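You operate a simulated robot arm through the tools that you are given. There is no shell and no other tool.

The job below is to be done with a simulated two-armed robot. You get a single attempt, and the scene is never put back.

TASK
Zero the counter and wind 25 cm on to the hub.
Fine: set the brake as the brake card says; lock it at the end.

Only the result counts: the job must be done as asked and must still hold three seconds after the hand-in. Knocking over, shifting, dropping, spilling or breaking anything else fails it.

THE ROBOT
Two 7-joint arms with fingered hands on one trunk that stands fixed in place. Base frame: the origin is at the foot of the trunk, x ahead of it, y to its left, z up. Units: cm, rad, N and s.
The left shoulder is at [2.3, 21.5, 122.3], the right one opposite. With the tool pointing down near the work surface each hand reaches from about 10 to 68 cm from the base axis, measured 20 degrees to its own side. Payload 3.6 kg a hand.
The TCP of each hand is the grasp point between the finger pads, 2.2 cm short of the fingertips. In the tool frame z runs along the fingers and y along their closing line. The gripper opens to 13.2 cm. The gripper's body begins 6 cm behind the TCP. The gripper is a hand of 4 fingers: y runs from the thumb to the fingers, the wrist lies at [0, 0, -20.3] in the tool frame.
Orientation is that of the tool frame in the base frame, as a unit quaternion [x, y, z, w]. With the fingers straight down and closing along the base's y, the tool's x points along the base's -x, its y along +y and its z along -z.

THE INTERFACE
- The arms move only by the tool apply_moves. It takes "left_deltas", "right_deltas" or both (then of equal length, played together; a hand with none holds still); each is a list of rows, each an object of numbers (a shift or turn left out is 0): "wx", "wy", "wz": the turn, a rotation vector about the base's x, y, z in units of 5 degrees (1.0 is 5 degrees); "tx", "ty", "tz": the shift along the base's x, y, z in units of 40 mm (1.0 is 40 mm). In form: [{"wx": .., "wy": .., "wz": .., "tx": .., "ty": .., "tz": ..}, ...]. A call has 1 to 20 rows; each row shifts and turns the commanded pose from where the row before left it. A call with a number of a shift or a turn outside -1 to 1 is refused whole. Rows are played at 5 a second. More than 5 cm and 0.15 rad between two rows, and nothing of the call is played. A pose out of reach is approached as far as the arm can. The call stops where the force on the tool passes 40 N (or 10 N more than at its start, if that is more) or the arm is blocked; 0.2 s more then pass. In this call time passes only in rows, and 0.2 s behind the last. The reply holds the time, the measured pose of the TCP, the force on the tool along the base axes, the opening and the grip force, in the units named above and with some noise, with the torque about the TCP (base axes, N m) and any sound that the robot's microphone picked up.
- Cameras (640 x 400 px; columns grow to the right, rows downward): "scene" is now at [17.28, -2.39, 115.58]; the picture's right is [-0.43, -0.90, 0.00], its down [-0.13, 0.06, -0.99] and it looks along [0.89, -0.42, -0.14] (base axes); focal length 214 px, centre (320, 200). "left" rides on the left gripper at [-5.3, -5.3, -8.4] in its tool frame; the picture's right is [0.71, -0.71, 0.00], its down [0.53, 0.53, -0.67] and it looks along [0.47, 0.47, 0.74] (tool axes); focal length 247 px, centre (320, 200). "right" rides on the right gripper at [5.3, -5.3, -8.4] in its tool frame; the picture's right is [0.71, 0.71, 0.00], its down [-0.53, 0.53, -0.67] and it looks along [-0.47, 0.47, 0.74] (tool axes); focal length 247 px, centre (320, 200). There is no depth. A picture from a camera that has moved, and an enlarged one, comes with that camera's place and axes in the base frame and with its lens. The place of the scene camera against the robot may be out by one fixed shift of up to 2.5 cm in any direction.
- camera(camera): a new picture of that camera. No time passes.
- move_column(by): slides the trunk up (or, below 0, down) by that many cm; the arms and the scene camera ride with it, the base frame stays. It gives what a move gives, with no picture.
- finger_targets(finger1, finger2, finger3, thumb_bend, hand): sets how far each is bent, from 0 (flat) to 1 (curled in); at 0.3 the hand is open as for a grip, at 0.7 the pads meet at the TCP. One left out holds its place. A second passes; each finger stops where it meets its share of the squeeze, and holds until it gets a number again. It is the only way to open and close the hand. It gives what a move gives, with no picture; readings hold the bend of each and the force on the fingers (four entries, about 0 where the hand has none), thumb and palm.
- aim_head(pan, tilt): turns the head with the scene camera to pan (to the left, within 1.047 rad either way) and tilt (down, from -0.506 to 1.204), counted from straight ahead of the robot. It gives what a move gives.
- close_up(camera, box): a new picture of the part [left, top, right, bottom] of that camera's present view, enlarged. No time passes.
- sign_off(): hands the job in; it is judged then, once.

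Places have to be worked out from the pictures, the camera data and where the tool is seen. Open the grippers and draw the arms clear of the work before you hand the job in, unless the task says otherwise.

The tools are called by a JSON object that holds its "api" and its "payload". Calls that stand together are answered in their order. apply_moves: Moves the arms, as the interface text tells. Its arguments: {"type":"object","properties":{"left_deltas":{"type":"array"},"right_deltas":{"type":"array"}},"required":[]} The other tools are called the same way: move_column (by) slides the trunk up or down; finger_targets (finger1, finger2, finger3, thumb_bend, hand) moves the fingers one by one; aim_head (pan, tilt) turns the head that bears the scene camera; camera (camera) takes a picture; close_up (camera, box) takes an enlarged picture of a part of a camera's view; sign_off () hands the job in.

At the start:

```text
t: 0.0
left_tool_pos: [41.75, -3.7, 118.27]
left_ee_rot: [-0.001, 1.0, 0.001, 0.0]
left_wrist_force: [0.0, 0.0, 0.5]
left_torque: [0.01, 0.01, -0.01]
left_width: 13.18
left_grasp_force: 0.0
left_shape: jaw
left_bend: [0.3, 0.3, 0.3, 0.3]
left_finger forces: [0.1, 0.0, 0.0, 0.1, 0.0, 0.0]
right_tool_pos: [31.45, -33.29, 120.57]
right_ee_rot: [-0.001, 1.0, 0.001, 0.0]
right_wrist_force: [0.3, 0.5, -0.1]
right_torque: [0.01, -0.01, -0.02]
right_width: 13.19
right_grasp_force: 0.1
right_shape: jaw
right_bend: [0.3, 0.3, 0.3, 0.3]
right_finger forces: [0.0, 0.1, 0.0, 0.0, 0.1, 0.1]
trunk travel left (down, up): [-50.0, 17.6]
head pan, tilt: [-0.443, 0.141]
```

scene: 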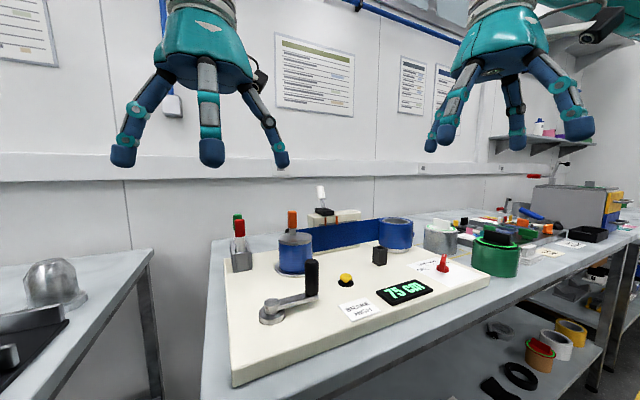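
right: 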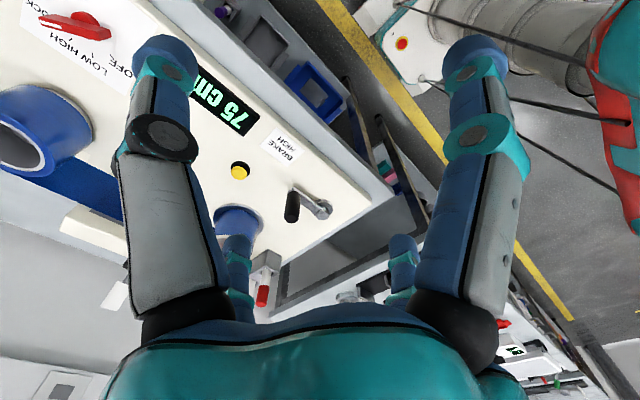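
left: 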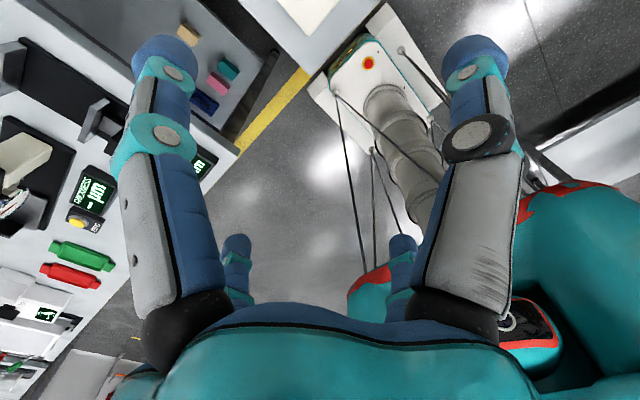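

The scene shows a winder board with a crank, yellow button, 75 cm counter, brake card and a red brake knob. I take enlarged pictures to read the labels.

{"api": "close_up", "payload": {"camera": "scene", "box": [220, 180, 380, 340]}}

{"api": "close_up", "payload": {"camera": "scene", "box": [330, 210, 490, 330]}}

{"api": "close_up", "payload": {"camera": "right", "box": [0, 0, 160, 100]}}

{"api": "close_up", "payload": {"camera": "right", "box": [170, 60, 340, 240]}}

{"api": "close_up", "payload": {"camera": "scene", "box": [270, 20, 460, 130]}}

```text
2.50 times, centred on (300, 260) of scene
camera zoom: at [17.28, -2.39, 115.58], right [-0.43, -0.9, 0.0], down [-0.13, 0.06, -0.99], along [0.89, -0.42, -0.14], focal length 536 px, centre (370, 50)
```

zoom: 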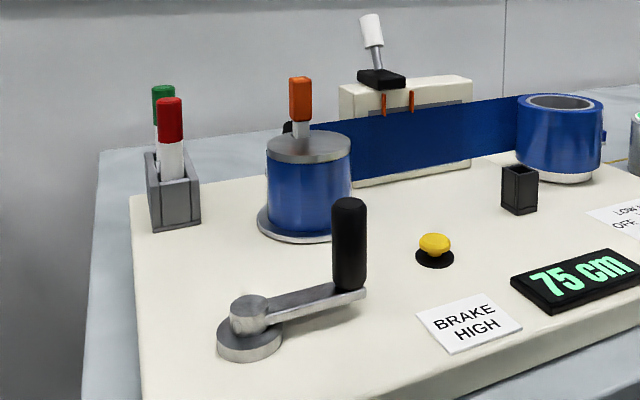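

```text
3.33 times, centred on (410, 270) of scene
camera zoom: at [17.28, -2.39, 115.58], right [-0.43, -0.9, 0.0], down [-0.13, 0.06, -0.99], along [0.89, -0.42, -0.14], focal length 715 px, centre (20, -33)
```

zoom: 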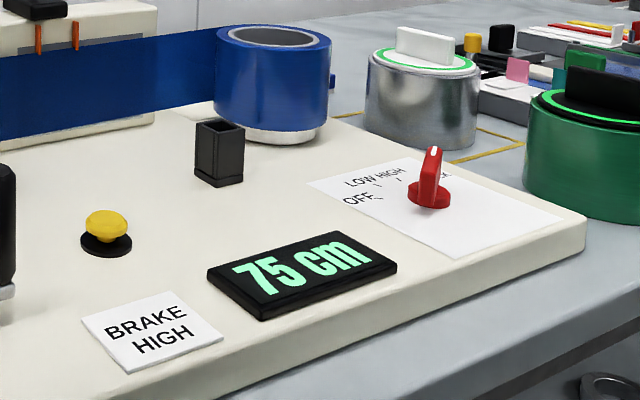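

```text
4.00 times, centred on (80, 50) of right
camera zoom: at [26.17, -38.67, 128.86], right [-0.71, 0.71, 0.0], down [0.53, 0.53, 0.67], along [0.47, 0.47, -0.74], focal length 988 px, centre (1280, 800)
```

zoom: 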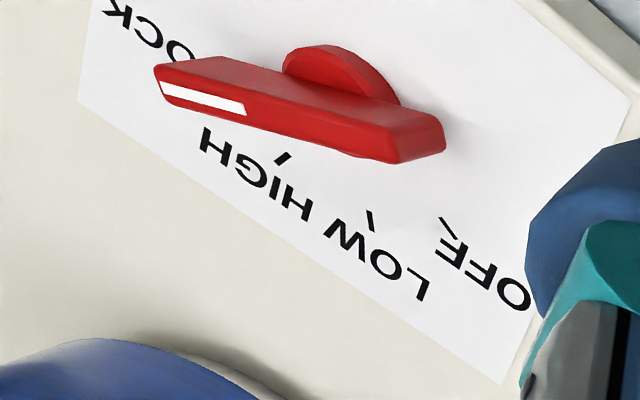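

```text
2.22 times, centred on (255, 150) of right
camera zoom: at [26.17, -38.67, 128.86], right [-0.71, 0.71, 0.0], down [0.53, 0.53, 0.67], along [0.47, 0.47, -0.74], focal length 549 px, centre (464, 311)
```

zoom: 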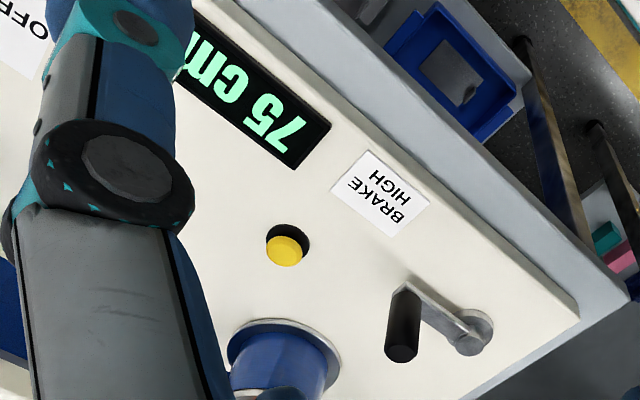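

```text
3.37 times, centred on (365, 75) of scene
camera zoom: at [17.28, -2.39, 115.58], right [-0.43, -0.9, 0.0], down [-0.13, 0.06, -0.99], along [0.89, -0.42, -0.14], focal length 722 px, centre (168, 621)
```

zoom: 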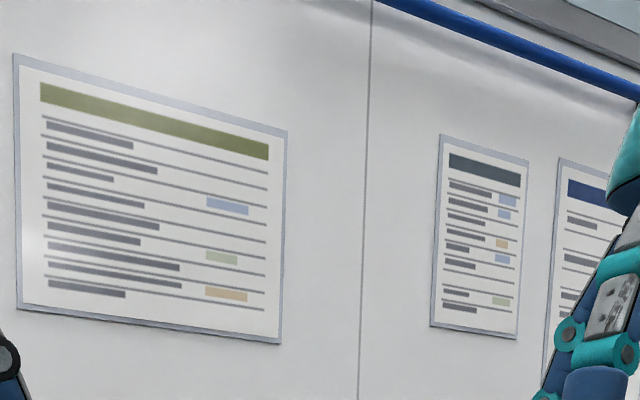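

The card reads BRAKE HIGH and the knob's white mark points at LOCK. I judge the knob to be near (53, -58, 88), the button near (59, -29, 87) and the crank near (52, -13). I move the right hand to look over the knob, turned -60° about z, and take the left hand away to the left.

{"api": "apply_moves", "payload": {"right_deltas": [{"wz": -1, "ty": -0.396, "tz": -0.177}, {"wz": -1, "ty": -0.396, "tz": -0.177}, {"wz": -1, "ty": -0.396, "tz": -0.177}, {"wz": -1, "ty": -0.396, "tz": -0.177}, {"wz": -1, "ty": -0.396, "tz": -0.177}, {"wz": -1, "ty": -0.396, "tz": -0.177}, {"wz": -1, "ty": -0.396, "tz": -0.177}, {"wz": -1, "ty": -0.396, "tz": -0.177}, {"wz": -1, "ty": -0.396, "tz": -0.177}, {"wz": -1, "ty": -0.396, "tz": -0.177}, {"wz": -1, "ty": -0.396, "tz": -0.177}, {"wz": -1, "ty": -0.396, "tz": -0.177}], "left_deltas": [{"ty": 0.5}, {"ty": 0.5}, {"ty": 0.5}, {"ty": 0.5}, {"ty": 0.5}, {"ty": 0.5}, {"ty": 0.5}, {"ty": 0.5}, {"ty": 0.5}, {"ty": 0.5}, {"ty": 0.5}, {"ty": 0.5}]}}

{"api": "camera", "payload": {"camera": "right"}}

{"api": "camera", "payload": {"camera": "scene"}}

```text
t: 2.6
left_tool_pos: [41.92, 20.35, 118.29]
left_ee_rot: [0.0, 1.0, 0.001, 0.0]
left_wrist_force: [-0.5, 0.5, 0.4]
left_torque: [-0.02, 0.01, 0.01]
left_width: 13.21
left_grasp_force: 0.1
left_shape: jaw
left_bend: [0.3, 0.3, 0.3, 0.3]
left_finger forces: [0.1, 0.1, 0.0, 0.0, 0.0, 0.0]
right_tool_pos: [31.44, -52.37, 112.07]
right_ee_rot: [0.5, 0.866, 0.0, 0.0]
right_wrist_force: [-0.7, -0.5, -0.3]
right_torque: [0.02, 0.0, 0.03]
right_width: 13.19
right_grasp_force: 0.1
right_shape: jaw
right_bend: [0.3, 0.3, 0.3, 0.3]
right_finger forces: [0.1, 0.1, 0.1, 0.1, 0.0, 0.0]
trunk travel left (down, up): [-50.0, 17.6]
head pan, tilt: [-0.443, 0.141]
```

```text
taken
camera right: at [24.26, -50.39, 120.43], right [0.26, 0.97, 0.0], down [0.72, -0.19, 0.67], along [0.65, -0.17, -0.74], focal length 247 px, centre (320, 200)
```

right: 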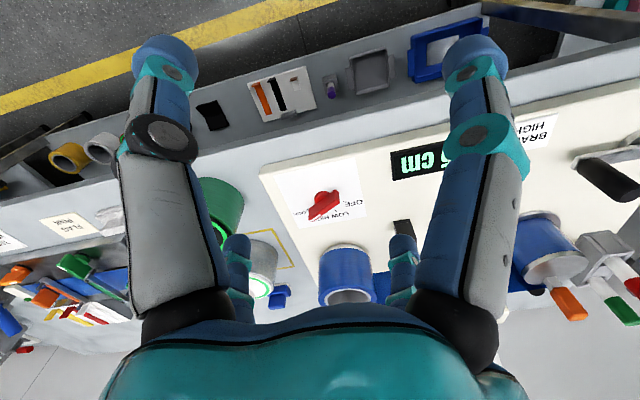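

```text
taken
camera scene: at [17.26, -2.36, 115.58], right [-0.43, -0.9, 0.0], down [-0.13, 0.06, -0.99], along [0.89, -0.42, -0.14], focal length 214 px, centre (320, 200)
```

scene: 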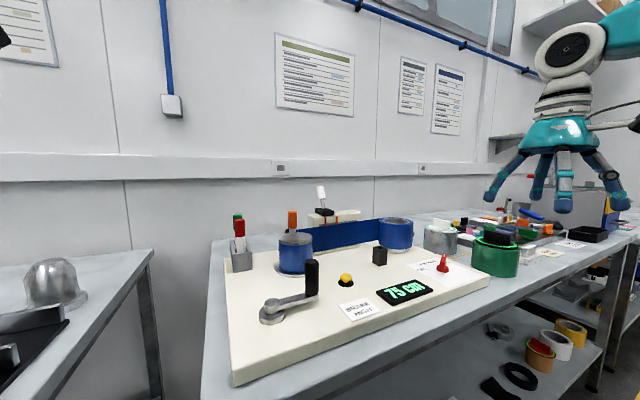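

The knob sits near the image centre. I enlarge it to get its pose and the card's marks.

{"api": "close_up", "payload": {"camera": "right", "box": [260, 150, 380, 240]}}

{"api": "close_up", "payload": {"camera": "scene", "box": [400, 240, 480, 290]}}

{"api": "close_up", "payload": {"camera": "scene", "box": [220, 170, 440, 320]}}

```text
4.44 times, centred on (320, 195) of right
camera zoom: at [24.26, -50.39, 120.43], right [0.26, 0.97, 0.0], down [0.72, -0.19, 0.67], along [0.65, -0.17, -0.74], focal length 1098 px, centre (320, 222)
```

zoom: 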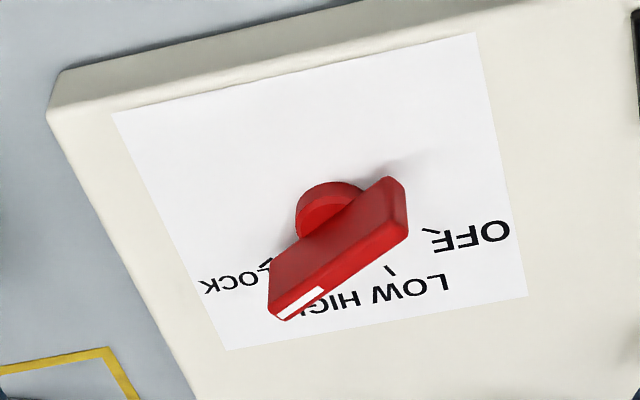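

```text
8.00 times, centred on (440, 265) of scene
camera zoom: at [17.26, -2.36, 115.58], right [-0.43, -0.9, 0.0], down [-0.13, 0.06, -0.99], along [0.89, -0.42, -0.14], focal length 1716 px, centre (-640, -320)
```

zoom: 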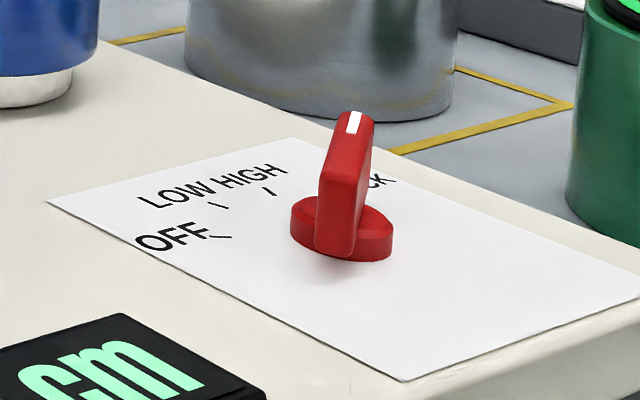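

```text
2.67 times, centred on (330, 245) of scene
camera zoom: at [17.26, -2.36, 115.58], right [-0.43, -0.9, 0.0], down [-0.13, 0.06, -0.99], along [0.89, -0.42, -0.14], focal length 572 px, centre (293, 80)
```

zoom: 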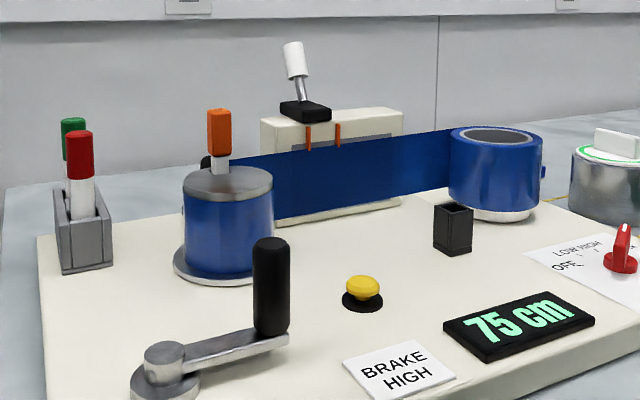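

I work out from two views: knob axis about (51.2, -57.0), card surface z about 89.1, and stops at about +61°, +20°, -20° and -61° (OFF, LOW, HIGH, LOCK). I half-close the right fingers to see how they move and how they clear the nearby reel.

{"api": "finger_targets", "payload": {"hand": "right", "finger1": 0.5, "finger2": 0.3, "finger3": 0.6, "thumb_bend": 0.5}}

{"api": "camera", "payload": {"camera": "right"}}

{"api": "close_up", "payload": {"camera": "scene", "box": [440, 90, 640, 230]}}

```text
t: 3.6
left_tool_pos: [41.97, 20.34, 118.38]
left_ee_rot: [-0.001, 1.0, 0.0, 0.0]
left_wrist_force: [-0.5, 0.2, 0.3]
left_torque: [-0.02, 0.01, 0.02]
left_width: 13.2
left_grasp_force: 0.1
left_shape: jaw
left_bend: [0.3, 0.3, 0.3, 0.3]
left_finger forces: [0.1, 0.1, 0.0, 0.1, 0.1, 0.0]
right_tool_pos: [31.5, -52.39, 112.09]
right_ee_rot: [0.499, 0.867, 0.0, 0.0]
right_wrist_force: [0.3, 0.0, -0.2]
right_torque: [-0.02, -0.01, -0.03]
right_width: 4.09
right_grasp_force: 0.0
right_shape: fingers
right_bend: [0.5, 0.3, 0.6, 0.5]
right_finger forces: [0.0, 0.0, 0.1, 0.0, 0.1, 0.0]
trunk travel left (down, up): [-50.0, 17.6]
head pan, tilt: [-0.443, 0.141]
```

```text
taken
camera right: at [24.26, -50.41, 120.42], right [0.26, 0.97, 0.0], down [0.72, -0.19, 0.67], along [0.65, -0.17, -0.74], focal length 247 px, centre (320, 200)
```

right: 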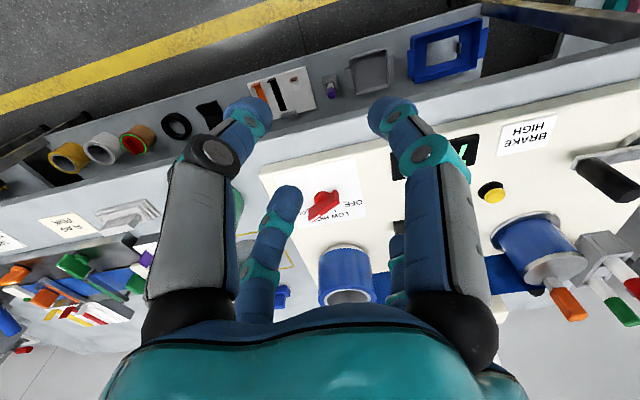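

```text
2.86 times, centred on (540, 160) of scene
camera zoom: at [17.26, -2.39, 115.58], right [-0.43, -0.9, 0.0], down [-0.13, 0.06, -0.99], along [0.89, -0.42, -0.14], focal length 613 px, centre (-309, 314)
```

zoom: 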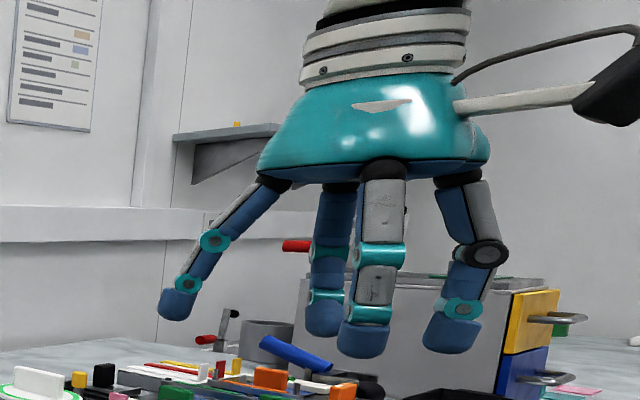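

Finger 2 faces the thumb; fingers 1 and 3 sit at +x and -x of the tool. I set a narrower pre-grasp (which clears the reel) and move over the knob.

{"api": "finger_targets", "payload": {"hand": "right", "finger1": 0.45, "finger2": 0.5, "finger3": 0.45, "thumb_bend": 0.5}}

{"api": "apply_moves", "payload": {"right_deltas": [{"tx": 0.82, "ty": -0.192, "tz": -0.33}, {"tx": 0.82, "ty": -0.192, "tz": -0.33}, {"tx": 0.82, "ty": -0.192, "tz": -0.33}, {"tx": 0.82, "ty": -0.192, "tz": -0.33}, {"tx": 0.82, "ty": -0.192, "tz": -0.33}, {"tx": 0.82, "ty": -0.192, "tz": -0.33}]}}

{"api": "camera", "payload": {"camera": "right"}}

{"api": "camera", "payload": {"camera": "scene"}}

```text
t: 4.6
left_tool_pos: [41.94, 20.35, 118.28]
left_ee_rot: [-0.001, 1.0, 0.0, 0.0]
left_wrist_force: [-0.2, 0.1, -0.2]
left_torque: [0.0, 0.0, 0.0]
left_width: 13.17
left_grasp_force: 0.1
left_shape: jaw
left_bend: [0.3, 0.3, 0.3, 0.3]
left_finger forces: [0.1, 0.0, 0.1, 0.1, 0.0, 0.0]
right_tool_pos: [31.39, -52.28, 112.0]
right_ee_rot: [0.499, 0.866, 0.0, 0.0]
right_wrist_force: [0.0, 0.0, 0.6]
right_torque: [-0.02, 0.01, 0.03]
right_width: 4.67
right_grasp_force: 0.1
right_shape: fingers
right_bend: [0.45, 0.5, 0.45, 0.5]
right_finger forces: [0.0, 0.1, 0.1, 0.0, 0.1, 0.0]
trunk travel left (down, up): [-50.0, 17.6]
head pan, tilt: [-0.443, 0.141]
```

```text
t: 6.0
left_tool_pos: [42.14, 20.36, 118.22]
left_ee_rot: [-0.001, 1.0, 0.0, 0.0]
left_wrist_force: [0.2, -0.2, 0.3]
left_torque: [0.02, -0.01, 0.0]
left_width: 13.21
left_grasp_force: 0.0
left_shape: jaw
left_bend: [0.3, 0.3, 0.3, 0.3]
left_finger forces: [0.0, 0.1, 0.0, 0.0, 0.0, 0.1]
right_tool_pos: [51.06, -57.15, 104.0]
right_ee_rot: [0.499, 0.867, -0.001, 0.0]
right_wrist_force: [0.5, 0.3, -0.2]
right_torque: [-0.01, -0.05, 0.0]
right_width: 4.69
right_grasp_force: 0.1
right_shape: fingers
right_bend: [0.45, 0.5, 0.45, 0.5]
right_finger forces: [0.0, 0.0, 0.1, 0.1, 0.0, 0.0]
trunk travel left (down, up): [-50.0, 17.6]
head pan, tilt: [-0.443, 0.141]
```

```text
taken
camera right: at [44.04, -55.12, 112.45], right [0.26, 0.97, 0.0], down [0.72, -0.19, 0.67], along [0.64, -0.17, -0.75], focal length 247 px, centre (320, 200)
```

right: 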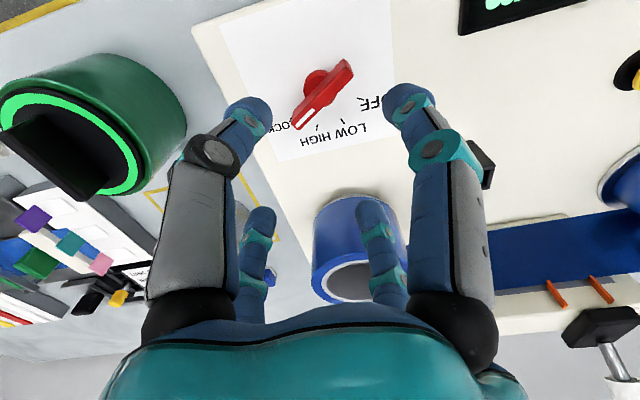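

```text
taken
camera scene: at [17.42, -2.35, 115.56], right [-0.43, -0.9, 0.0], down [-0.13, 0.06, -0.99], along [0.89, -0.42, -0.14], focal length 214 px, centre (320, 200)
```

scene: 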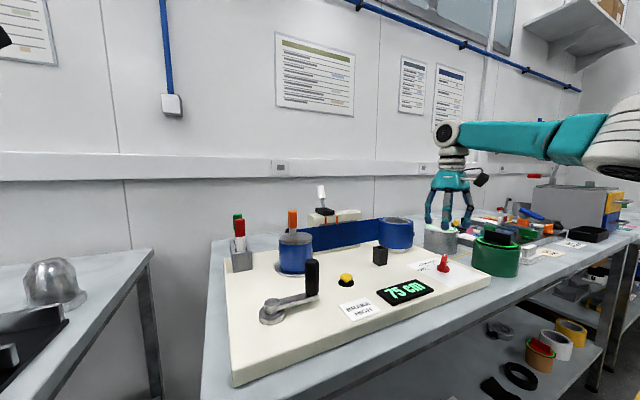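

I enlarge the view of the knob from just above it.

{"api": "close_up", "payload": {"camera": "right", "box": [240, 40, 400, 160]}}

```text
3.33 times, centred on (320, 100) of right
camera zoom: at [44.04, -55.12, 112.45], right [0.26, 0.97, 0.0], down [0.72, -0.19, 0.67], along [0.64, -0.17, -0.75], focal length 823 px, centre (320, 533)
```

zoom: 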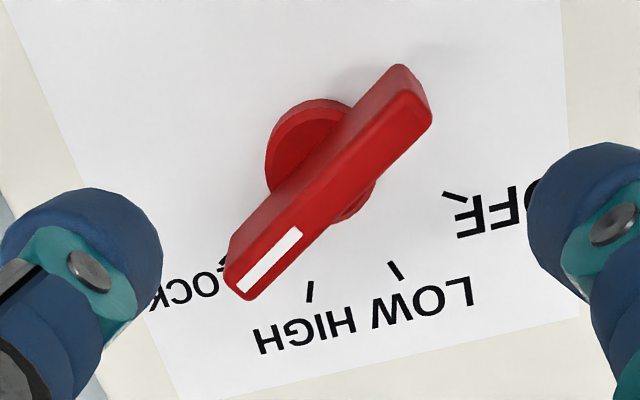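

The bar is centred near (51.2, -57.0), top z about 92, pointing at -58° (LOCK), and the hand is aligned with it. I go down to TCP z 92.6 with thumb and finger 2 on either side of the bar.

{"api": "apply_moves", "payload": {"right_deltas": [{"tz": -0.7, "tx": 0.03}, {"tz": -0.7}, {"tz": -0.6, "ty": 0.02}, {"tz": -0.5}, {"tz": -0.35}]}}

{"api": "camera", "payload": {"camera": "right"}}

{"api": "close_up", "payload": {"camera": "scene", "box": [380, 190, 520, 300]}}

```text
t: 7.2
left_tool_pos: [41.94, 20.3, 118.25]
left_ee_rot: [-0.001, 1.0, -0.001, 0.0]
left_wrist_force: [0.5, 0.1, -0.2]
left_torque: [0.0, -0.01, 0.0]
left_width: 13.19
left_grasp_force: 0.1
left_shape: jaw
left_bend: [0.3, 0.3, 0.3, 0.3]
left_finger forces: [0.1, 0.1, 0.1, 0.1, 0.0, 0.0]
right_tool_pos: [51.05, -56.69, 92.71]
right_ee_rot: [0.499, 0.867, -0.001, 0.0]
right_wrist_force: [0.8, -0.3, 0.1]
right_torque: [0.0, -0.02, 0.04]
right_width: 4.68
right_grasp_force: 0.1
right_shape: fingers
right_bend: [0.45, 0.5, 0.45, 0.5]
right_finger forces: [0.0, 0.0, 0.1, 0.1, 0.0, 0.0]
trunk travel left (down, up): [-50.0, 17.6]
head pan, tilt: [-0.443, 0.141]
```

```text
taken
camera right: at [43.98, -54.85, 101.02], right [0.26, 0.97, 0.0], down [0.72, -0.19, 0.67], along [0.65, -0.17, -0.74], focal length 247 px, centre (320, 200)
```

right: 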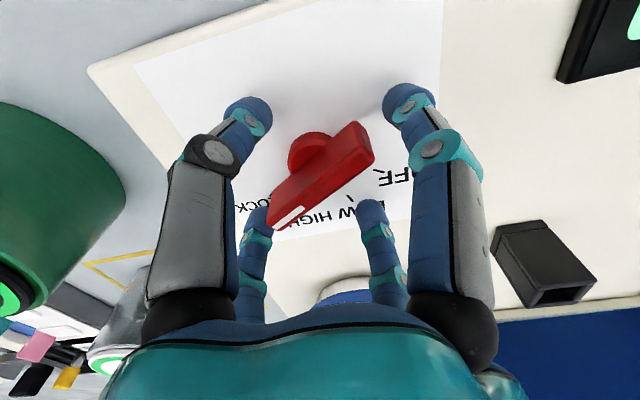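

```text
3.64 times, centred on (450, 245) of scene
camera zoom: at [17.3, -2.39, 115.58], right [-0.43, -0.9, 0.0], down [-0.13, 0.06, -0.99], along [0.89, -0.42, -0.14], focal length 780 px, centre (-153, 36)
```

zoom: 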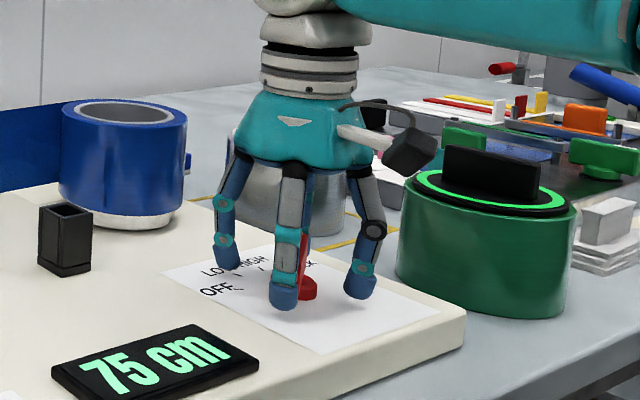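

The bar sits between thumb and finger 2 with the other two off its ends. I close thumb and finger 2.

{"api": "finger_targets", "payload": {"hand": "right", "finger2": 0.72, "thumb_bend": 0.72}}

{"api": "camera", "payload": {"camera": "right"}}

```text
t: 8.2
left_tool_pos: [41.95, 20.44, 118.32]
left_ee_rot: [-0.001, 1.0, 0.0, 0.0]
left_wrist_force: [0.1, 0.3, 0.1]
left_torque: [-0.03, 0.02, -0.02]
left_width: 13.19
left_grasp_force: 0.0
left_shape: jaw
left_bend: [0.3, 0.3, 0.3, 0.3]
left_finger forces: [0.1, 0.0, 0.0, 0.1, 0.0, 0.0]
right_tool_pos: [51.02, -56.76, 92.64]
right_ee_rot: [0.5, 0.866, 0.0, 0.0]
right_wrist_force: [-4.9, -1.4, -3.1]
right_torque: [-0.01, 0.07, 0.02]
right_width: 3.44
right_grasp_force: 4.4
right_shape: fingers
right_bend: [0.45, 0.68, 0.45, 0.67]
right_finger forces: [0.1, 2.2, 0.1, 0.0, 5.9, 0.0]
trunk travel left (down, up): [-50.0, 17.6]
head pan, tilt: [-0.443, 0.141]
```

```text
taken
camera right: at [43.93, -54.9, 101.04], right [0.26, 0.97, 0.0], down [0.72, -0.19, 0.67], along [0.64, -0.17, -0.75], focal length 247 px, centre (320, 200)
```

right: 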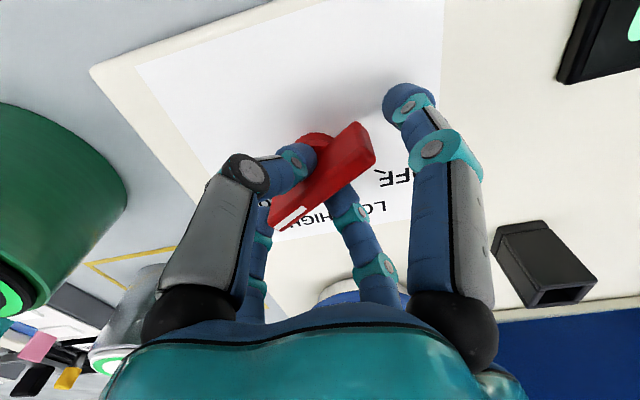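

The bar is gripped with a light squeeze. I turn it +40° (counter-clockwise from above), from LOCK to HIGH.

{"api": "apply_moves", "payload": {"right_deltas": [{"wz": 1}, {"wz": 1}, {"wz": 1}, {"wz": 1}, {"wz": 1}, {"wz": 1}, {"wz": 1}, {"wz": 1}]}}

{"api": "camera", "payload": {"camera": "right"}}

{"api": "close_up", "payload": {"camera": "scene", "box": [400, 220, 480, 290]}}

```text
t: 10.0
left_tool_pos: [41.93, 20.32, 118.41]
left_ee_rot: [-0.001, 1.0, -0.001, -0.001]
left_wrist_force: [-0.3, 0.0, -0.2]
left_torque: [-0.01, 0.03, 0.02]
left_width: 13.2
left_grasp_force: 0.1
left_shape: jaw
left_bend: [0.3, 0.3, 0.3, 0.3]
left_finger forces: [0.1, 0.1, 0.0, 0.1, 0.0, 0.0]
right_tool_pos: [51.14, -56.85, 92.72]
right_ee_rot: [0.173, 0.985, 0.0, 0.0]
right_wrist_force: [-5.2, -2.9, -2.3]
right_torque: [-0.03, 0.07, -0.01]
right_width: 3.42
right_grasp_force: 3.5
right_shape: fingers
right_bend: [0.45, 0.68, 0.45, 0.67]
right_finger forces: [0.0, 2.2, 0.0, 0.0, 6.3, 0.0]
trunk travel left (down, up): [-50.0, 17.6]
head pan, tilt: [-0.443, 0.141]
```

```text
taken
camera right: at [44.4, -60.04, 101.07], right [-0.42, 0.91, 0.0], down [0.67, 0.32, 0.67], along [0.6, 0.28, -0.74], focal length 247 px, centre (320, 200)
```

right: 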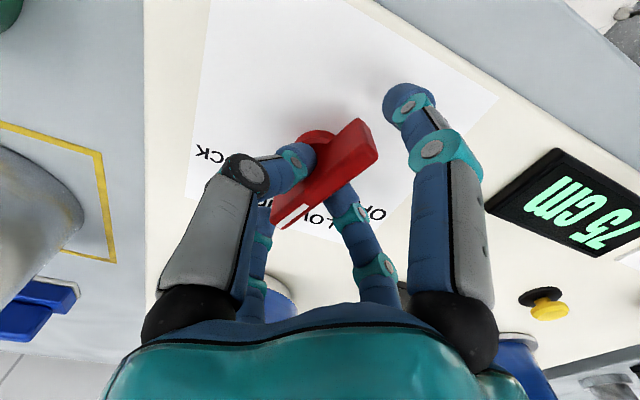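

```text
5.71 times, centred on (440, 255) of scene
camera zoom: at [17.23, -2.43, 115.58], right [-0.43, -0.9, 0.0], down [-0.13, 0.06, -0.99], along [0.89, -0.42, -0.14], focal length 1226 px, centre (-366, -114)
```

zoom: 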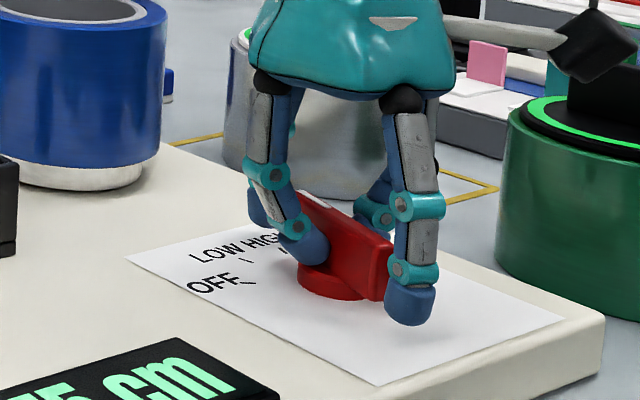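

The knob followed the hand. I open thumb and finger 2 and rise straight up to check the mark.

{"api": "finger_targets", "payload": {"hand": "right", "finger2": 0.5, "thumb_bend": 0.5}}

{"api": "apply_moves", "payload": {"right_deltas": [{"tz": 0.5}, {"tz": 0.6}, {"tz": 0.7}, {"tz": 0.7}, {"tz": 0.7}]}}

{"api": "close_up", "payload": {"camera": "right", "box": [240, 40, 400, 160]}}

{"api": "close_up", "payload": {"camera": "scene", "box": [380, 220, 480, 300]}}

```text
t: 11.0
left_tool_pos: [41.97, 20.44, 118.32]
left_ee_rot: [-0.001, 1.0, 0.0, 0.0]
left_wrist_force: [0.1, 0.1, -0.1]
left_torque: [-0.01, 0.0, -0.02]
left_width: 13.21
left_grasp_force: 0.1
left_shape: jaw
left_bend: [0.3, 0.3, 0.3, 0.3]
left_finger forces: [0.0, 0.1, 0.1, 0.0, 0.0, 0.0]
right_tool_pos: [51.31, -56.8, 92.66]
right_ee_rot: [0.173, 0.985, 0.0, 0.0]
right_wrist_force: [0.2, 0.5, -0.5]
right_torque: [0.02, 0.0, 0.03]
right_width: 4.64
right_grasp_force: 0.1
right_shape: fingers
right_bend: [0.45, 0.5, 0.45, 0.5]
right_finger forces: [0.1, 0.0, 0.0, 0.0, 0.0, 0.0]
trunk travel left (down, up): [-50.0, 17.6]
head pan, tilt: [-0.443, 0.141]
```

```text
t: 12.2
left_tool_pos: [41.97, 20.5, 118.3]
left_ee_rot: [-0.001, 1.0, 0.0, 0.001]
left_wrist_force: [-0.5, -0.2, 0.2]
left_torque: [0.01, 0.02, -0.02]
left_width: 13.18
left_grasp_force: 0.1
left_shape: jaw
left_bend: [0.3, 0.3, 0.3, 0.3]
left_finger forces: [0.0, 0.0, 0.0, 0.0, 0.0, 0.0]
right_tool_pos: [51.31, -56.93, 105.62]
right_ee_rot: [0.173, 0.985, 0.0, 0.0]
right_wrist_force: [-0.2, 0.1, 0.8]
right_torque: [-0.02, 0.02, -0.01]
right_width: 4.63
right_grasp_force: 0.1
right_shape: fingers
right_bend: [0.45, 0.5, 0.45, 0.5]
right_finger forces: [0.1, 0.1, 0.0, 0.1, 0.0, 0.1]
trunk travel left (down, up): [-50.0, 17.6]
head pan, tilt: [-0.443, 0.141]
```

```text
3.33 times, centred on (320, 100) of right
camera zoom: at [44.47, -60.07, 113.94], right [-0.42, 0.91, 0.0], down [0.67, 0.32, 0.67], along [0.6, 0.28, -0.74], focal length 823 px, centre (320, 533)
```

zoom: 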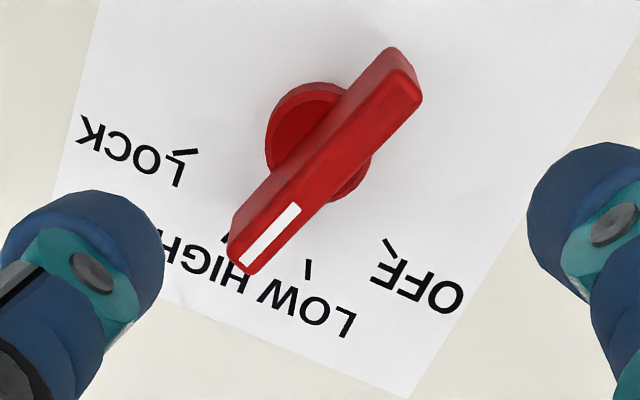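

```text
5.00 times, centred on (430, 260) of scene
camera zoom: at [17.28, -2.36, 115.58], right [-0.43, -0.9, 0.0], down [-0.13, 0.06, -0.99], along [0.89, -0.42, -0.14], focal length 1072 px, centre (-230, -100)
```

zoom: 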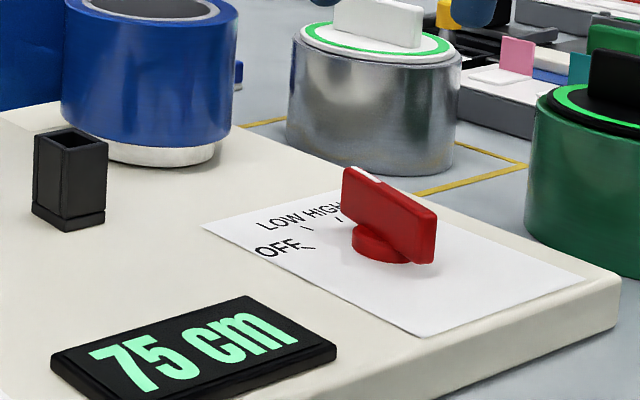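

The white mark now lines up with HIGH, same relation as it had with LOCK before. Next I move the right hand so its camera sees the button, the card, the display and the crank.

{"api": "apply_moves", "payload": {"right_deltas": [{"tx": -0.31, "ty": 0.87, "tz": 0.1}, {"tx": -0.31, "ty": 0.87, "tz": 0.1}, {"tx": -0.31, "ty": 0.87, "tz": 0.1}, {"tx": -0.31, "ty": 0.87}, {"tx": -0.31, "ty": 0.87}, {"tx": -0.31, "ty": 0.87}]}}

{"api": "finger_targets", "payload": {"hand": "right", "finger1": 0.7, "finger2": 0.7, "finger3": 0.7, "thumb_bend": 0.7}}

{"api": "camera", "payload": {"camera": "right"}}

{"api": "camera", "payload": {"camera": "scene"}}

```text
t: 13.6
left_tool_pos: [41.97, 20.42, 118.37]
left_ee_rot: [-0.001, 1.0, 0.0, 0.0]
left_wrist_force: [0.7, 0.9, -0.4]
left_torque: [0.01, 0.0, -0.03]
left_width: 13.18
left_grasp_force: 0.0
left_shape: jaw
left_bend: [0.3, 0.3, 0.3, 0.3]
left_finger forces: [0.0, 0.0, 0.0, 0.0, 0.1, 0.0]
right_tool_pos: [43.75, -35.57, 106.91]
right_ee_rot: [0.173, 0.985, 0.0, -0.001]
right_wrist_force: [0.1, -0.1, -0.5]
right_torque: [0.01, 0.0, -0.02]
right_width: 4.67
right_grasp_force: 0.0
right_shape: fingers
right_bend: [0.45, 0.5, 0.45, 0.5]
right_finger forces: [0.0, 0.1, 0.0, 0.0, 0.1, 0.0]
trunk travel left (down, up): [-50.0, 17.6]
head pan, tilt: [-0.443, 0.141]
```

```text
t: 14.6
left_tool_pos: [42.05, 20.31, 118.34]
left_ee_rot: [-0.001, 1.0, 0.0, 0.001]
left_wrist_force: [0.4, -0.2, 0.2]
left_torque: [0.01, 0.03, -0.02]
left_width: 13.19
left_grasp_force: 0.1
left_shape: jaw
left_bend: [0.3, 0.3, 0.3, 0.3]
left_finger forces: [0.0, 0.0, 0.0, 0.1, 0.0, 0.0]
right_tool_pos: [43.86, -35.59, 106.93]
right_ee_rot: [0.173, 0.985, 0.0, -0.001]
right_wrist_force: [0.7, 0.1, -0.7]
right_torque: [-0.02, -0.01, 0.0]
right_width: 0.0
right_grasp_force: 0.1
right_shape: fingers
right_bend: [0.68, 0.69, 0.68, 0.7]
right_finger forces: [0.1, 0.0, 0.1, 0.0, 0.1, 0.1]
trunk travel left (down, up): [-50.0, 17.6]
head pan, tilt: [-0.443, 0.141]
```

```text
taken
camera right: at [37.04, -38.86, 115.28], right [-0.42, 0.91, 0.0], down [0.67, 0.32, 0.67], along [0.6, 0.28, -0.74], focal length 247 px, centre (320, 200)
```

right: 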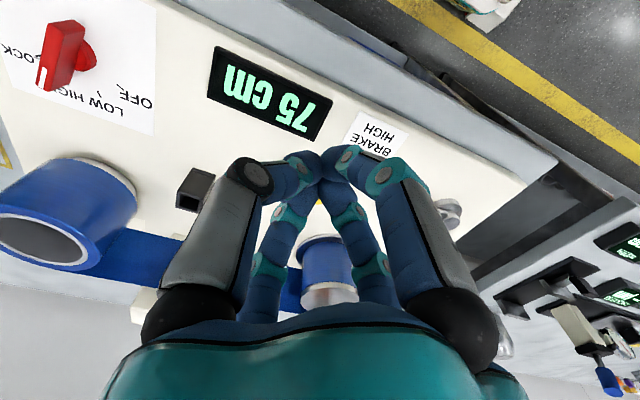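

```text
taken
camera scene: at [17.29, -2.39, 115.58], right [-0.43, -0.9, 0.0], down [-0.13, 0.06, -0.99], along [0.89, -0.42, -0.14], focal length 214 px, centre (320, 200)
```

scene: 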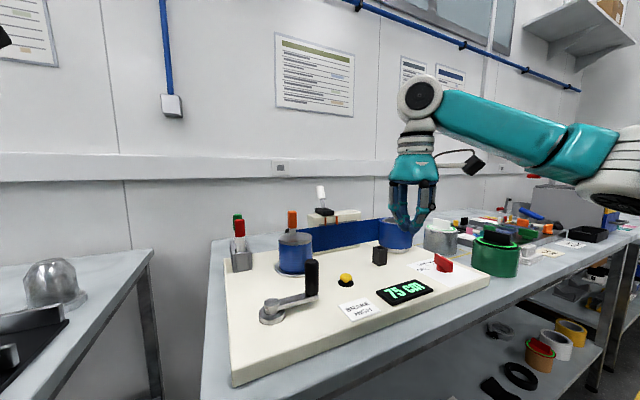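

The button is hidden behind the closed fingertips. I open the fingers to get a clean look at it and at the crank.

{"api": "finger_targets", "payload": {"hand": "right", "finger1": 0.35, "finger2": 0.35, "finger3": 0.35, "thumb_bend": 0.35}}

{"api": "camera", "payload": {"camera": "right"}}

{"api": "close_up", "payload": {"camera": "right", "box": [270, 120, 430, 240]}}

```text
t: 15.6
left_tool_pos: [41.9, 20.25, 118.33]
left_ee_rot: [-0.001, 1.0, 0.0, 0.0]
left_wrist_force: [-0.7, -0.4, -0.2]
left_torque: [0.0, 0.06, 0.0]
left_width: 13.18
left_grasp_force: 0.2
left_shape: jaw
left_bend: [0.3, 0.3, 0.3, 0.3]
left_finger forces: [0.0, 0.0, 0.0, 0.0, 0.0, 0.1]
right_tool_pos: [43.78, -35.71, 106.91]
right_ee_rot: [0.173, 0.985, 0.0, 0.0]
right_wrist_force: [0.8, 0.2, -0.7]
right_torque: [0.02, -0.02, -0.03]
right_width: 7.61
right_grasp_force: 0.0
right_shape: fingers
right_bend: [0.35, 0.35, 0.35, 0.35]
right_finger forces: [0.1, 0.1, 0.0, 0.0, 0.0, 0.0]
trunk travel left (down, up): [-50.0, 17.6]
head pan, tilt: [-0.443, 0.141]
```

```text
taken
camera right: at [37.04, -38.86, 115.28], right [-0.42, 0.91, 0.0], down [0.67, 0.32, 0.67], along [0.6, 0.28, -0.74], focal length 247 px, centre (320, 200)
```

right: 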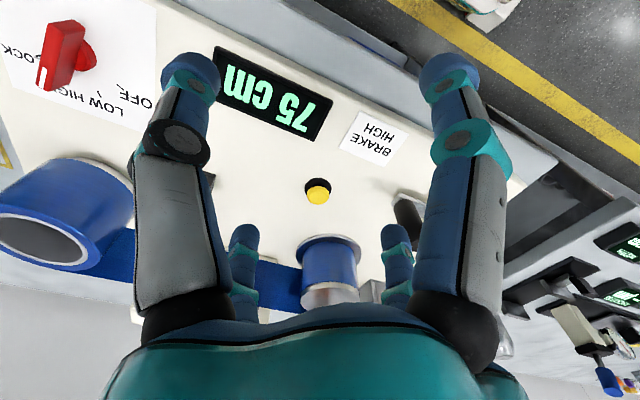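

```text
3.33 times, centred on (350, 180) of right
camera zoom: at [37.04, -38.86, 115.28], right [-0.42, 0.91, 0.0], down [0.67, 0.32, 0.67], along [0.6, 0.28, -0.74], focal length 823 px, centre (220, 267)
```

zoom: 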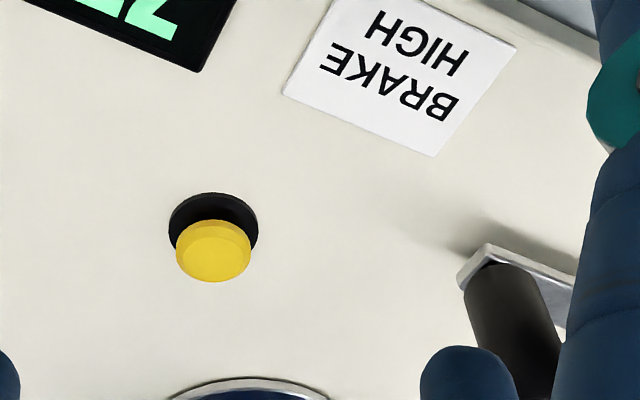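

Button axis comes out at about (56.6, -30.05), cap top near z 91. I close the fingertips together, move over it and come down to just above.

{"api": "finger_targets", "payload": {"hand": "right", "finger1": 0.7, "finger2": 0.7, "finger3": 0.7, "thumb_bend": 0.7}}

{"api": "apply_moves", "payload": {"right_deltas": [{"tx": 0.8, "ty": 0.353}, {"tx": 0.8, "ty": 0.353}, {"tx": 0.8, "ty": 0.353}, {"tx": 0.8, "ty": 0.353}, {"tz": -0.8}, {"tz": -0.8}, {"tz": -0.8}, {"tz": -0.2}]}}

{"api": "camera", "payload": {"camera": "right"}}

{"api": "close_up", "payload": {"camera": "scene", "box": [260, 180, 440, 310]}}

```text
t: 16.6
left_tool_pos: [41.99, 20.34, 118.31]
left_ee_rot: [-0.001, 1.0, 0.0, 0.0]
left_wrist_force: [-1.0, 0.3, 0.2]
left_torque: [0.03, 0.0, 0.02]
left_width: 13.19
left_grasp_force: 0.1
left_shape: jaw
left_bend: [0.3, 0.3, 0.3, 0.3]
left_finger forces: [0.0, 0.0, 0.0, 0.1, 0.1, 0.0]
right_tool_pos: [43.76, -35.67, 106.9]
right_ee_rot: [0.172, 0.985, 0.0, 0.0]
right_wrist_force: [-0.5, 0.5, 0.0]
right_torque: [0.01, 0.02, 0.0]
right_width: 0.0
right_grasp_force: 0.0
right_shape: fingers
right_bend: [0.69, 0.69, 0.69, 0.69]
right_finger forces: [0.0, 0.0, 0.1, 0.1, 0.1, 0.0]
trunk travel left (down, up): [-50.0, 17.6]
head pan, tilt: [-0.443, 0.141]
```

```text
t: 18.4
left_tool_pos: [42.05, 20.36, 118.3]
left_ee_rot: [-0.001, 1.0, 0.0, 0.0]
left_wrist_force: [-0.1, 0.6, 0.3]
left_torque: [-0.03, 0.0, -0.03]
left_width: 13.16
left_grasp_force: 0.1
left_shape: jaw
left_bend: [0.3, 0.3, 0.3, 0.3]
left_finger forces: [0.0, 0.1, 0.0, 0.1, 0.0, 0.0]
right_tool_pos: [56.69, -30.25, 96.29]
right_ee_rot: [0.173, 0.985, 0.001, -0.001]
right_wrist_force: [-0.1, 0.5, -0.9]
right_torque: [0.0, 0.01, -0.01]
right_width: 0.0
right_grasp_force: 0.1
right_shape: fingers
right_bend: [0.69, 0.69, 0.69, 0.69]
right_finger forces: [0.0, 0.0, 0.1, 0.1, 0.1, 0.1]
trunk travel left (down, up): [-50.0, 17.6]
head pan, tilt: [-0.443, 0.141]
```

```text
taken
camera right: at [49.89, -33.47, 104.67], right [-0.42, 0.91, 0.0], down [0.67, 0.32, 0.67], along [0.6, 0.28, -0.74], focal length 247 px, centre (320, 200)
```

right: 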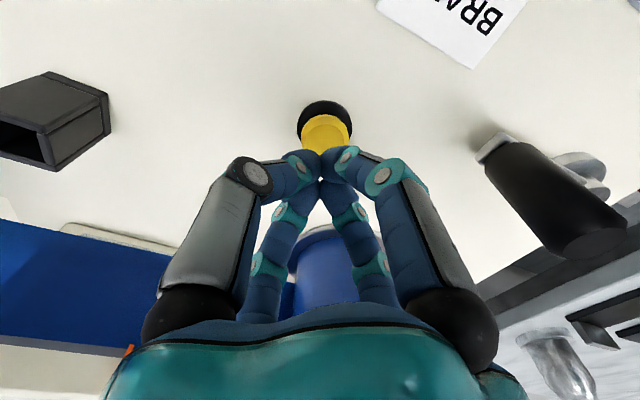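

```text
3.08 times, centred on (350, 245) of scene
camera zoom: at [17.31, -2.37, 115.58], right [-0.43, -0.9, 0.0], down [-0.13, 0.06, -0.99], along [0.89, -0.42, -0.14], focal length 660 px, centre (228, 62)
```

zoom: 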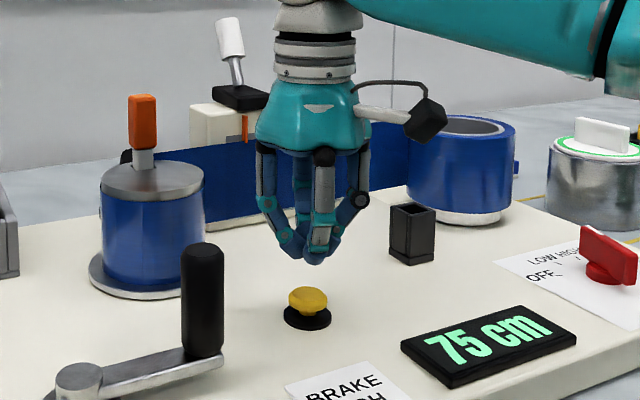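

The fingertips hang roughly 2 cm above the cap, slightly to one side. I correct by a few mm and press down in small steps, watching the force.

{"api": "apply_moves", "payload": {"right_deltas": [{"tx": 0.02, "ty": 0.1, "tz": -0.1}, {"tz": -0.15}, {"tz": -0.1}, {"tz": -0.05}, {"tz": -0.05}, {"tz": -0.05}, {"tz": -0.05}, {"tz": -0.05}]}}

{"api": "close_up", "payload": {"camera": "scene", "box": [260, 180, 440, 310]}}

```text
t: 20.2
left_tool_pos: [41.96, 20.29, 118.24]
left_ee_rot: [-0.001, 1.0, 0.0, 0.0]
left_wrist_force: [-0.2, -0.7, -0.3]
left_torque: [0.0, -0.04, -0.03]
left_width: 13.16
left_grasp_force: 0.0
left_shape: jaw
left_bend: [0.3, 0.3, 0.3, 0.3]
left_finger forces: [0.0, 0.0, 0.0, 0.1, 0.0, 0.0]
right_tool_pos: [56.68, -29.88, 93.87]
right_ee_rot: [0.173, 0.985, 0.0, 0.0]
right_wrist_force: [-0.2, 0.0, 0.3]
right_torque: [-0.01, -0.01, 0.01]
right_width: 0.0
right_grasp_force: 0.2
right_shape: fingers
right_bend: [0.69, 0.69, 0.69, 0.69]
right_finger forces: [0.0, 0.0, 0.1, 0.1, 0.0, 0.0]
trunk travel left (down, up): [-50.0, 17.6]
head pan, tilt: [-0.443, 0.141]
```

```text
3.08 times, centred on (350, 245) of scene
camera zoom: at [17.3, -2.38, 115.57], right [-0.43, -0.9, 0.0], down [-0.13, 0.06, -0.99], along [0.89, -0.42, -0.14], focal length 660 px, centre (228, 62)
```

zoom: 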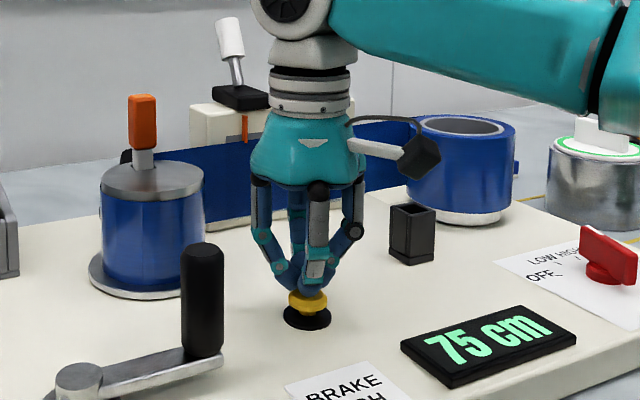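

No force yet, tips just above the cap and centred. I keep pressing in 1.5–2 mm steps.

{"api": "apply_moves", "payload": {"right_deltas": [{"tz": -0.05}, {"tz": -0.05}, {"tz": -0.05}, {"tz": -0.05}]}}

{"api": "close_up", "payload": {"camera": "scene", "box": [260, 180, 440, 310]}}

```text
t: 21.2
left_tool_pos: [41.9, 20.36, 118.36]
left_ee_rot: [-0.001, 1.0, 0.0, 0.0]
left_wrist_force: [0.1, -0.2, 0.0]
left_torque: [-0.03, 0.0, 0.02]
left_width: 13.19
left_grasp_force: 0.0
left_shape: jaw
left_bend: [0.3, 0.3, 0.3, 0.3]
left_finger forces: [0.0, 0.1, 0.0, 0.0, 0.0, 0.1]
right_tool_pos: [56.55, -29.88, 93.05]
right_ee_rot: [0.173, 0.985, 0.0, -0.001]
right_wrist_force: [-0.3, 1.2, 1.9]
right_torque: [0.04, -0.03, 0.01]
right_width: 0.0
right_grasp_force: 0.0
right_shape: fingers
right_bend: [0.69, 0.69, 0.69, 0.69]
right_finger forces: [0.0, 0.0, 0.1, 0.1, 0.0, 0.0]
trunk travel left (down, up): [-50.0, 17.6]
head pan, tilt: [-0.443, 0.141]
heard: click
```

```text
3.08 times, centred on (350, 245) of scene
camera zoom: at [17.28, -2.37, 115.58], right [-0.43, -0.9, 0.0], down [-0.13, 0.06, -0.99], along [0.89, -0.42, -0.14], focal length 660 px, centre (228, 62)
```

zoom: 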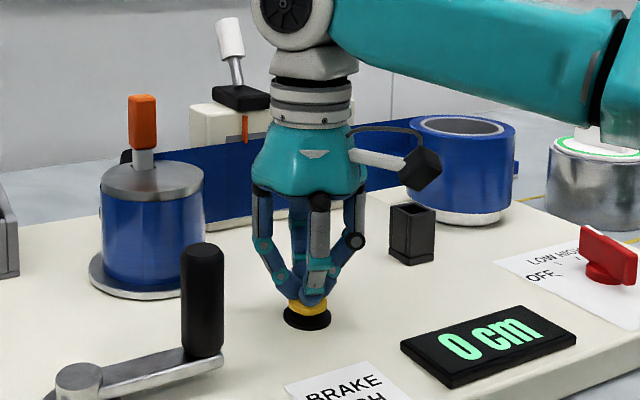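

A click, and the counter shows 0 cm. I lift straight up off the button, then open the fingers and move back to view the crank.

{"api": "apply_moves", "payload": {"right_deltas": [{"tz": 0.3}, {"tz": 0.6}, {"tz": 0.9}, {"tz": 0.9}, {"tz": 0.9}, {"tz": 0.9}, {"tx": -0.9}, {"tx": -0.9}, {"tx": -0.9}, {"tx": -0.9}, {"tx": -0.9}, {"tx": -0.5}]}}

{"api": "finger_targets", "payload": {"hand": "right", "finger1": 0.35, "finger2": 0.35, "finger3": 0.35, "thumb_bend": 0.35}}

{"api": "camera", "payload": {"camera": "right"}}

{"api": "camera", "payload": {"camera": "scene"}}

```text
t: 23.8
left_tool_pos: [41.9, 20.41, 118.19]
left_ee_rot: [-0.001, 1.0, -0.001, 0.0]
left_wrist_force: [0.6, 0.3, -0.4]
left_torque: [0.02, 0.01, 0.0]
left_width: 13.16
left_grasp_force: 0.0
left_shape: jaw
left_bend: [0.3, 0.3, 0.3, 0.3]
left_finger forces: [0.0, 0.0, 0.0, 0.0, 0.0, 0.1]
right_tool_pos: [36.58, -29.93, 111.07]
right_ee_rot: [0.172, 0.985, 0.0, 0.0]
right_wrist_force: [-0.2, -0.3, 0.4]
right_torque: [0.02, -0.02, 0.05]
right_width: 0.01
right_grasp_force: 0.0
right_shape: fingers
right_bend: [0.69, 0.69, 0.69, 0.69]
right_finger forces: [0.1, 0.1, 0.0, 0.0, 0.0, 0.0]
trunk travel left (down, up): [-50.0, 17.6]
head pan, tilt: [-0.443, 0.141]
```

```text
t: 24.8
left_tool_pos: [42.06, 20.44, 118.27]
left_ee_rot: [-0.002, 1.0, 0.0, 0.0]
left_wrist_force: [-0.9, 0.0, -0.1]
left_torque: [-0.02, 0.03, 0.02]
left_width: 13.18
left_grasp_force: 0.0
left_shape: jaw
left_bend: [0.3, 0.3, 0.3, 0.3]
left_finger forces: [0.0, 0.0, 0.0, 0.1, 0.1, 0.0]
right_tool_pos: [36.6, -29.75, 111.02]
right_ee_rot: [0.174, 0.985, 0.0, -0.001]
right_wrist_force: [0.8, 0.3, 0.0]
right_torque: [0.01, 0.02, -0.01]
right_width: 7.6
right_grasp_force: 0.0
right_shape: fingers
right_bend: [0.35, 0.35, 0.35, 0.35]
right_finger forces: [0.0, 0.0, 0.1, 0.0, 0.0, 0.0]
trunk travel left (down, up): [-50.0, 17.6]
head pan, tilt: [-0.443, 0.141]
```

```text
taken
camera right: at [29.83, -33.0, 119.41], right [-0.42, 0.91, 0.0], down [0.67, 0.32, 0.67], along [0.6, 0.28, -0.74], focal length 247 px, centre (320, 200)
```

right: 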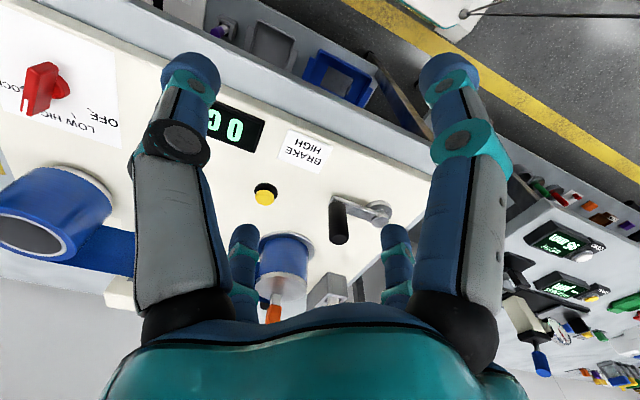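

```text
taken
camera scene: at [17.28, -2.38, 115.58], right [-0.43, -0.9, 0.0], down [-0.13, 0.06, -0.99], along [0.89, -0.42, -0.14], focal length 214 px, centre (320, 200)
```

scene: 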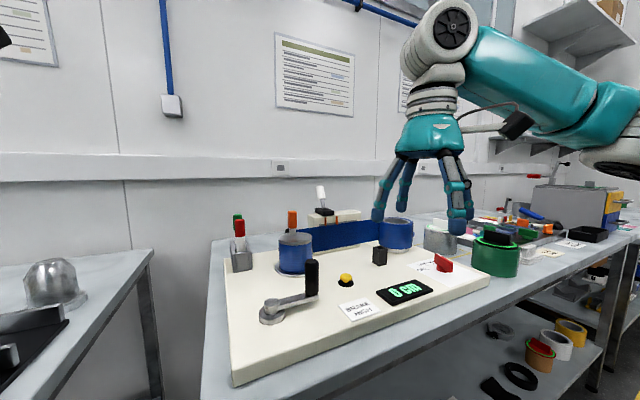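

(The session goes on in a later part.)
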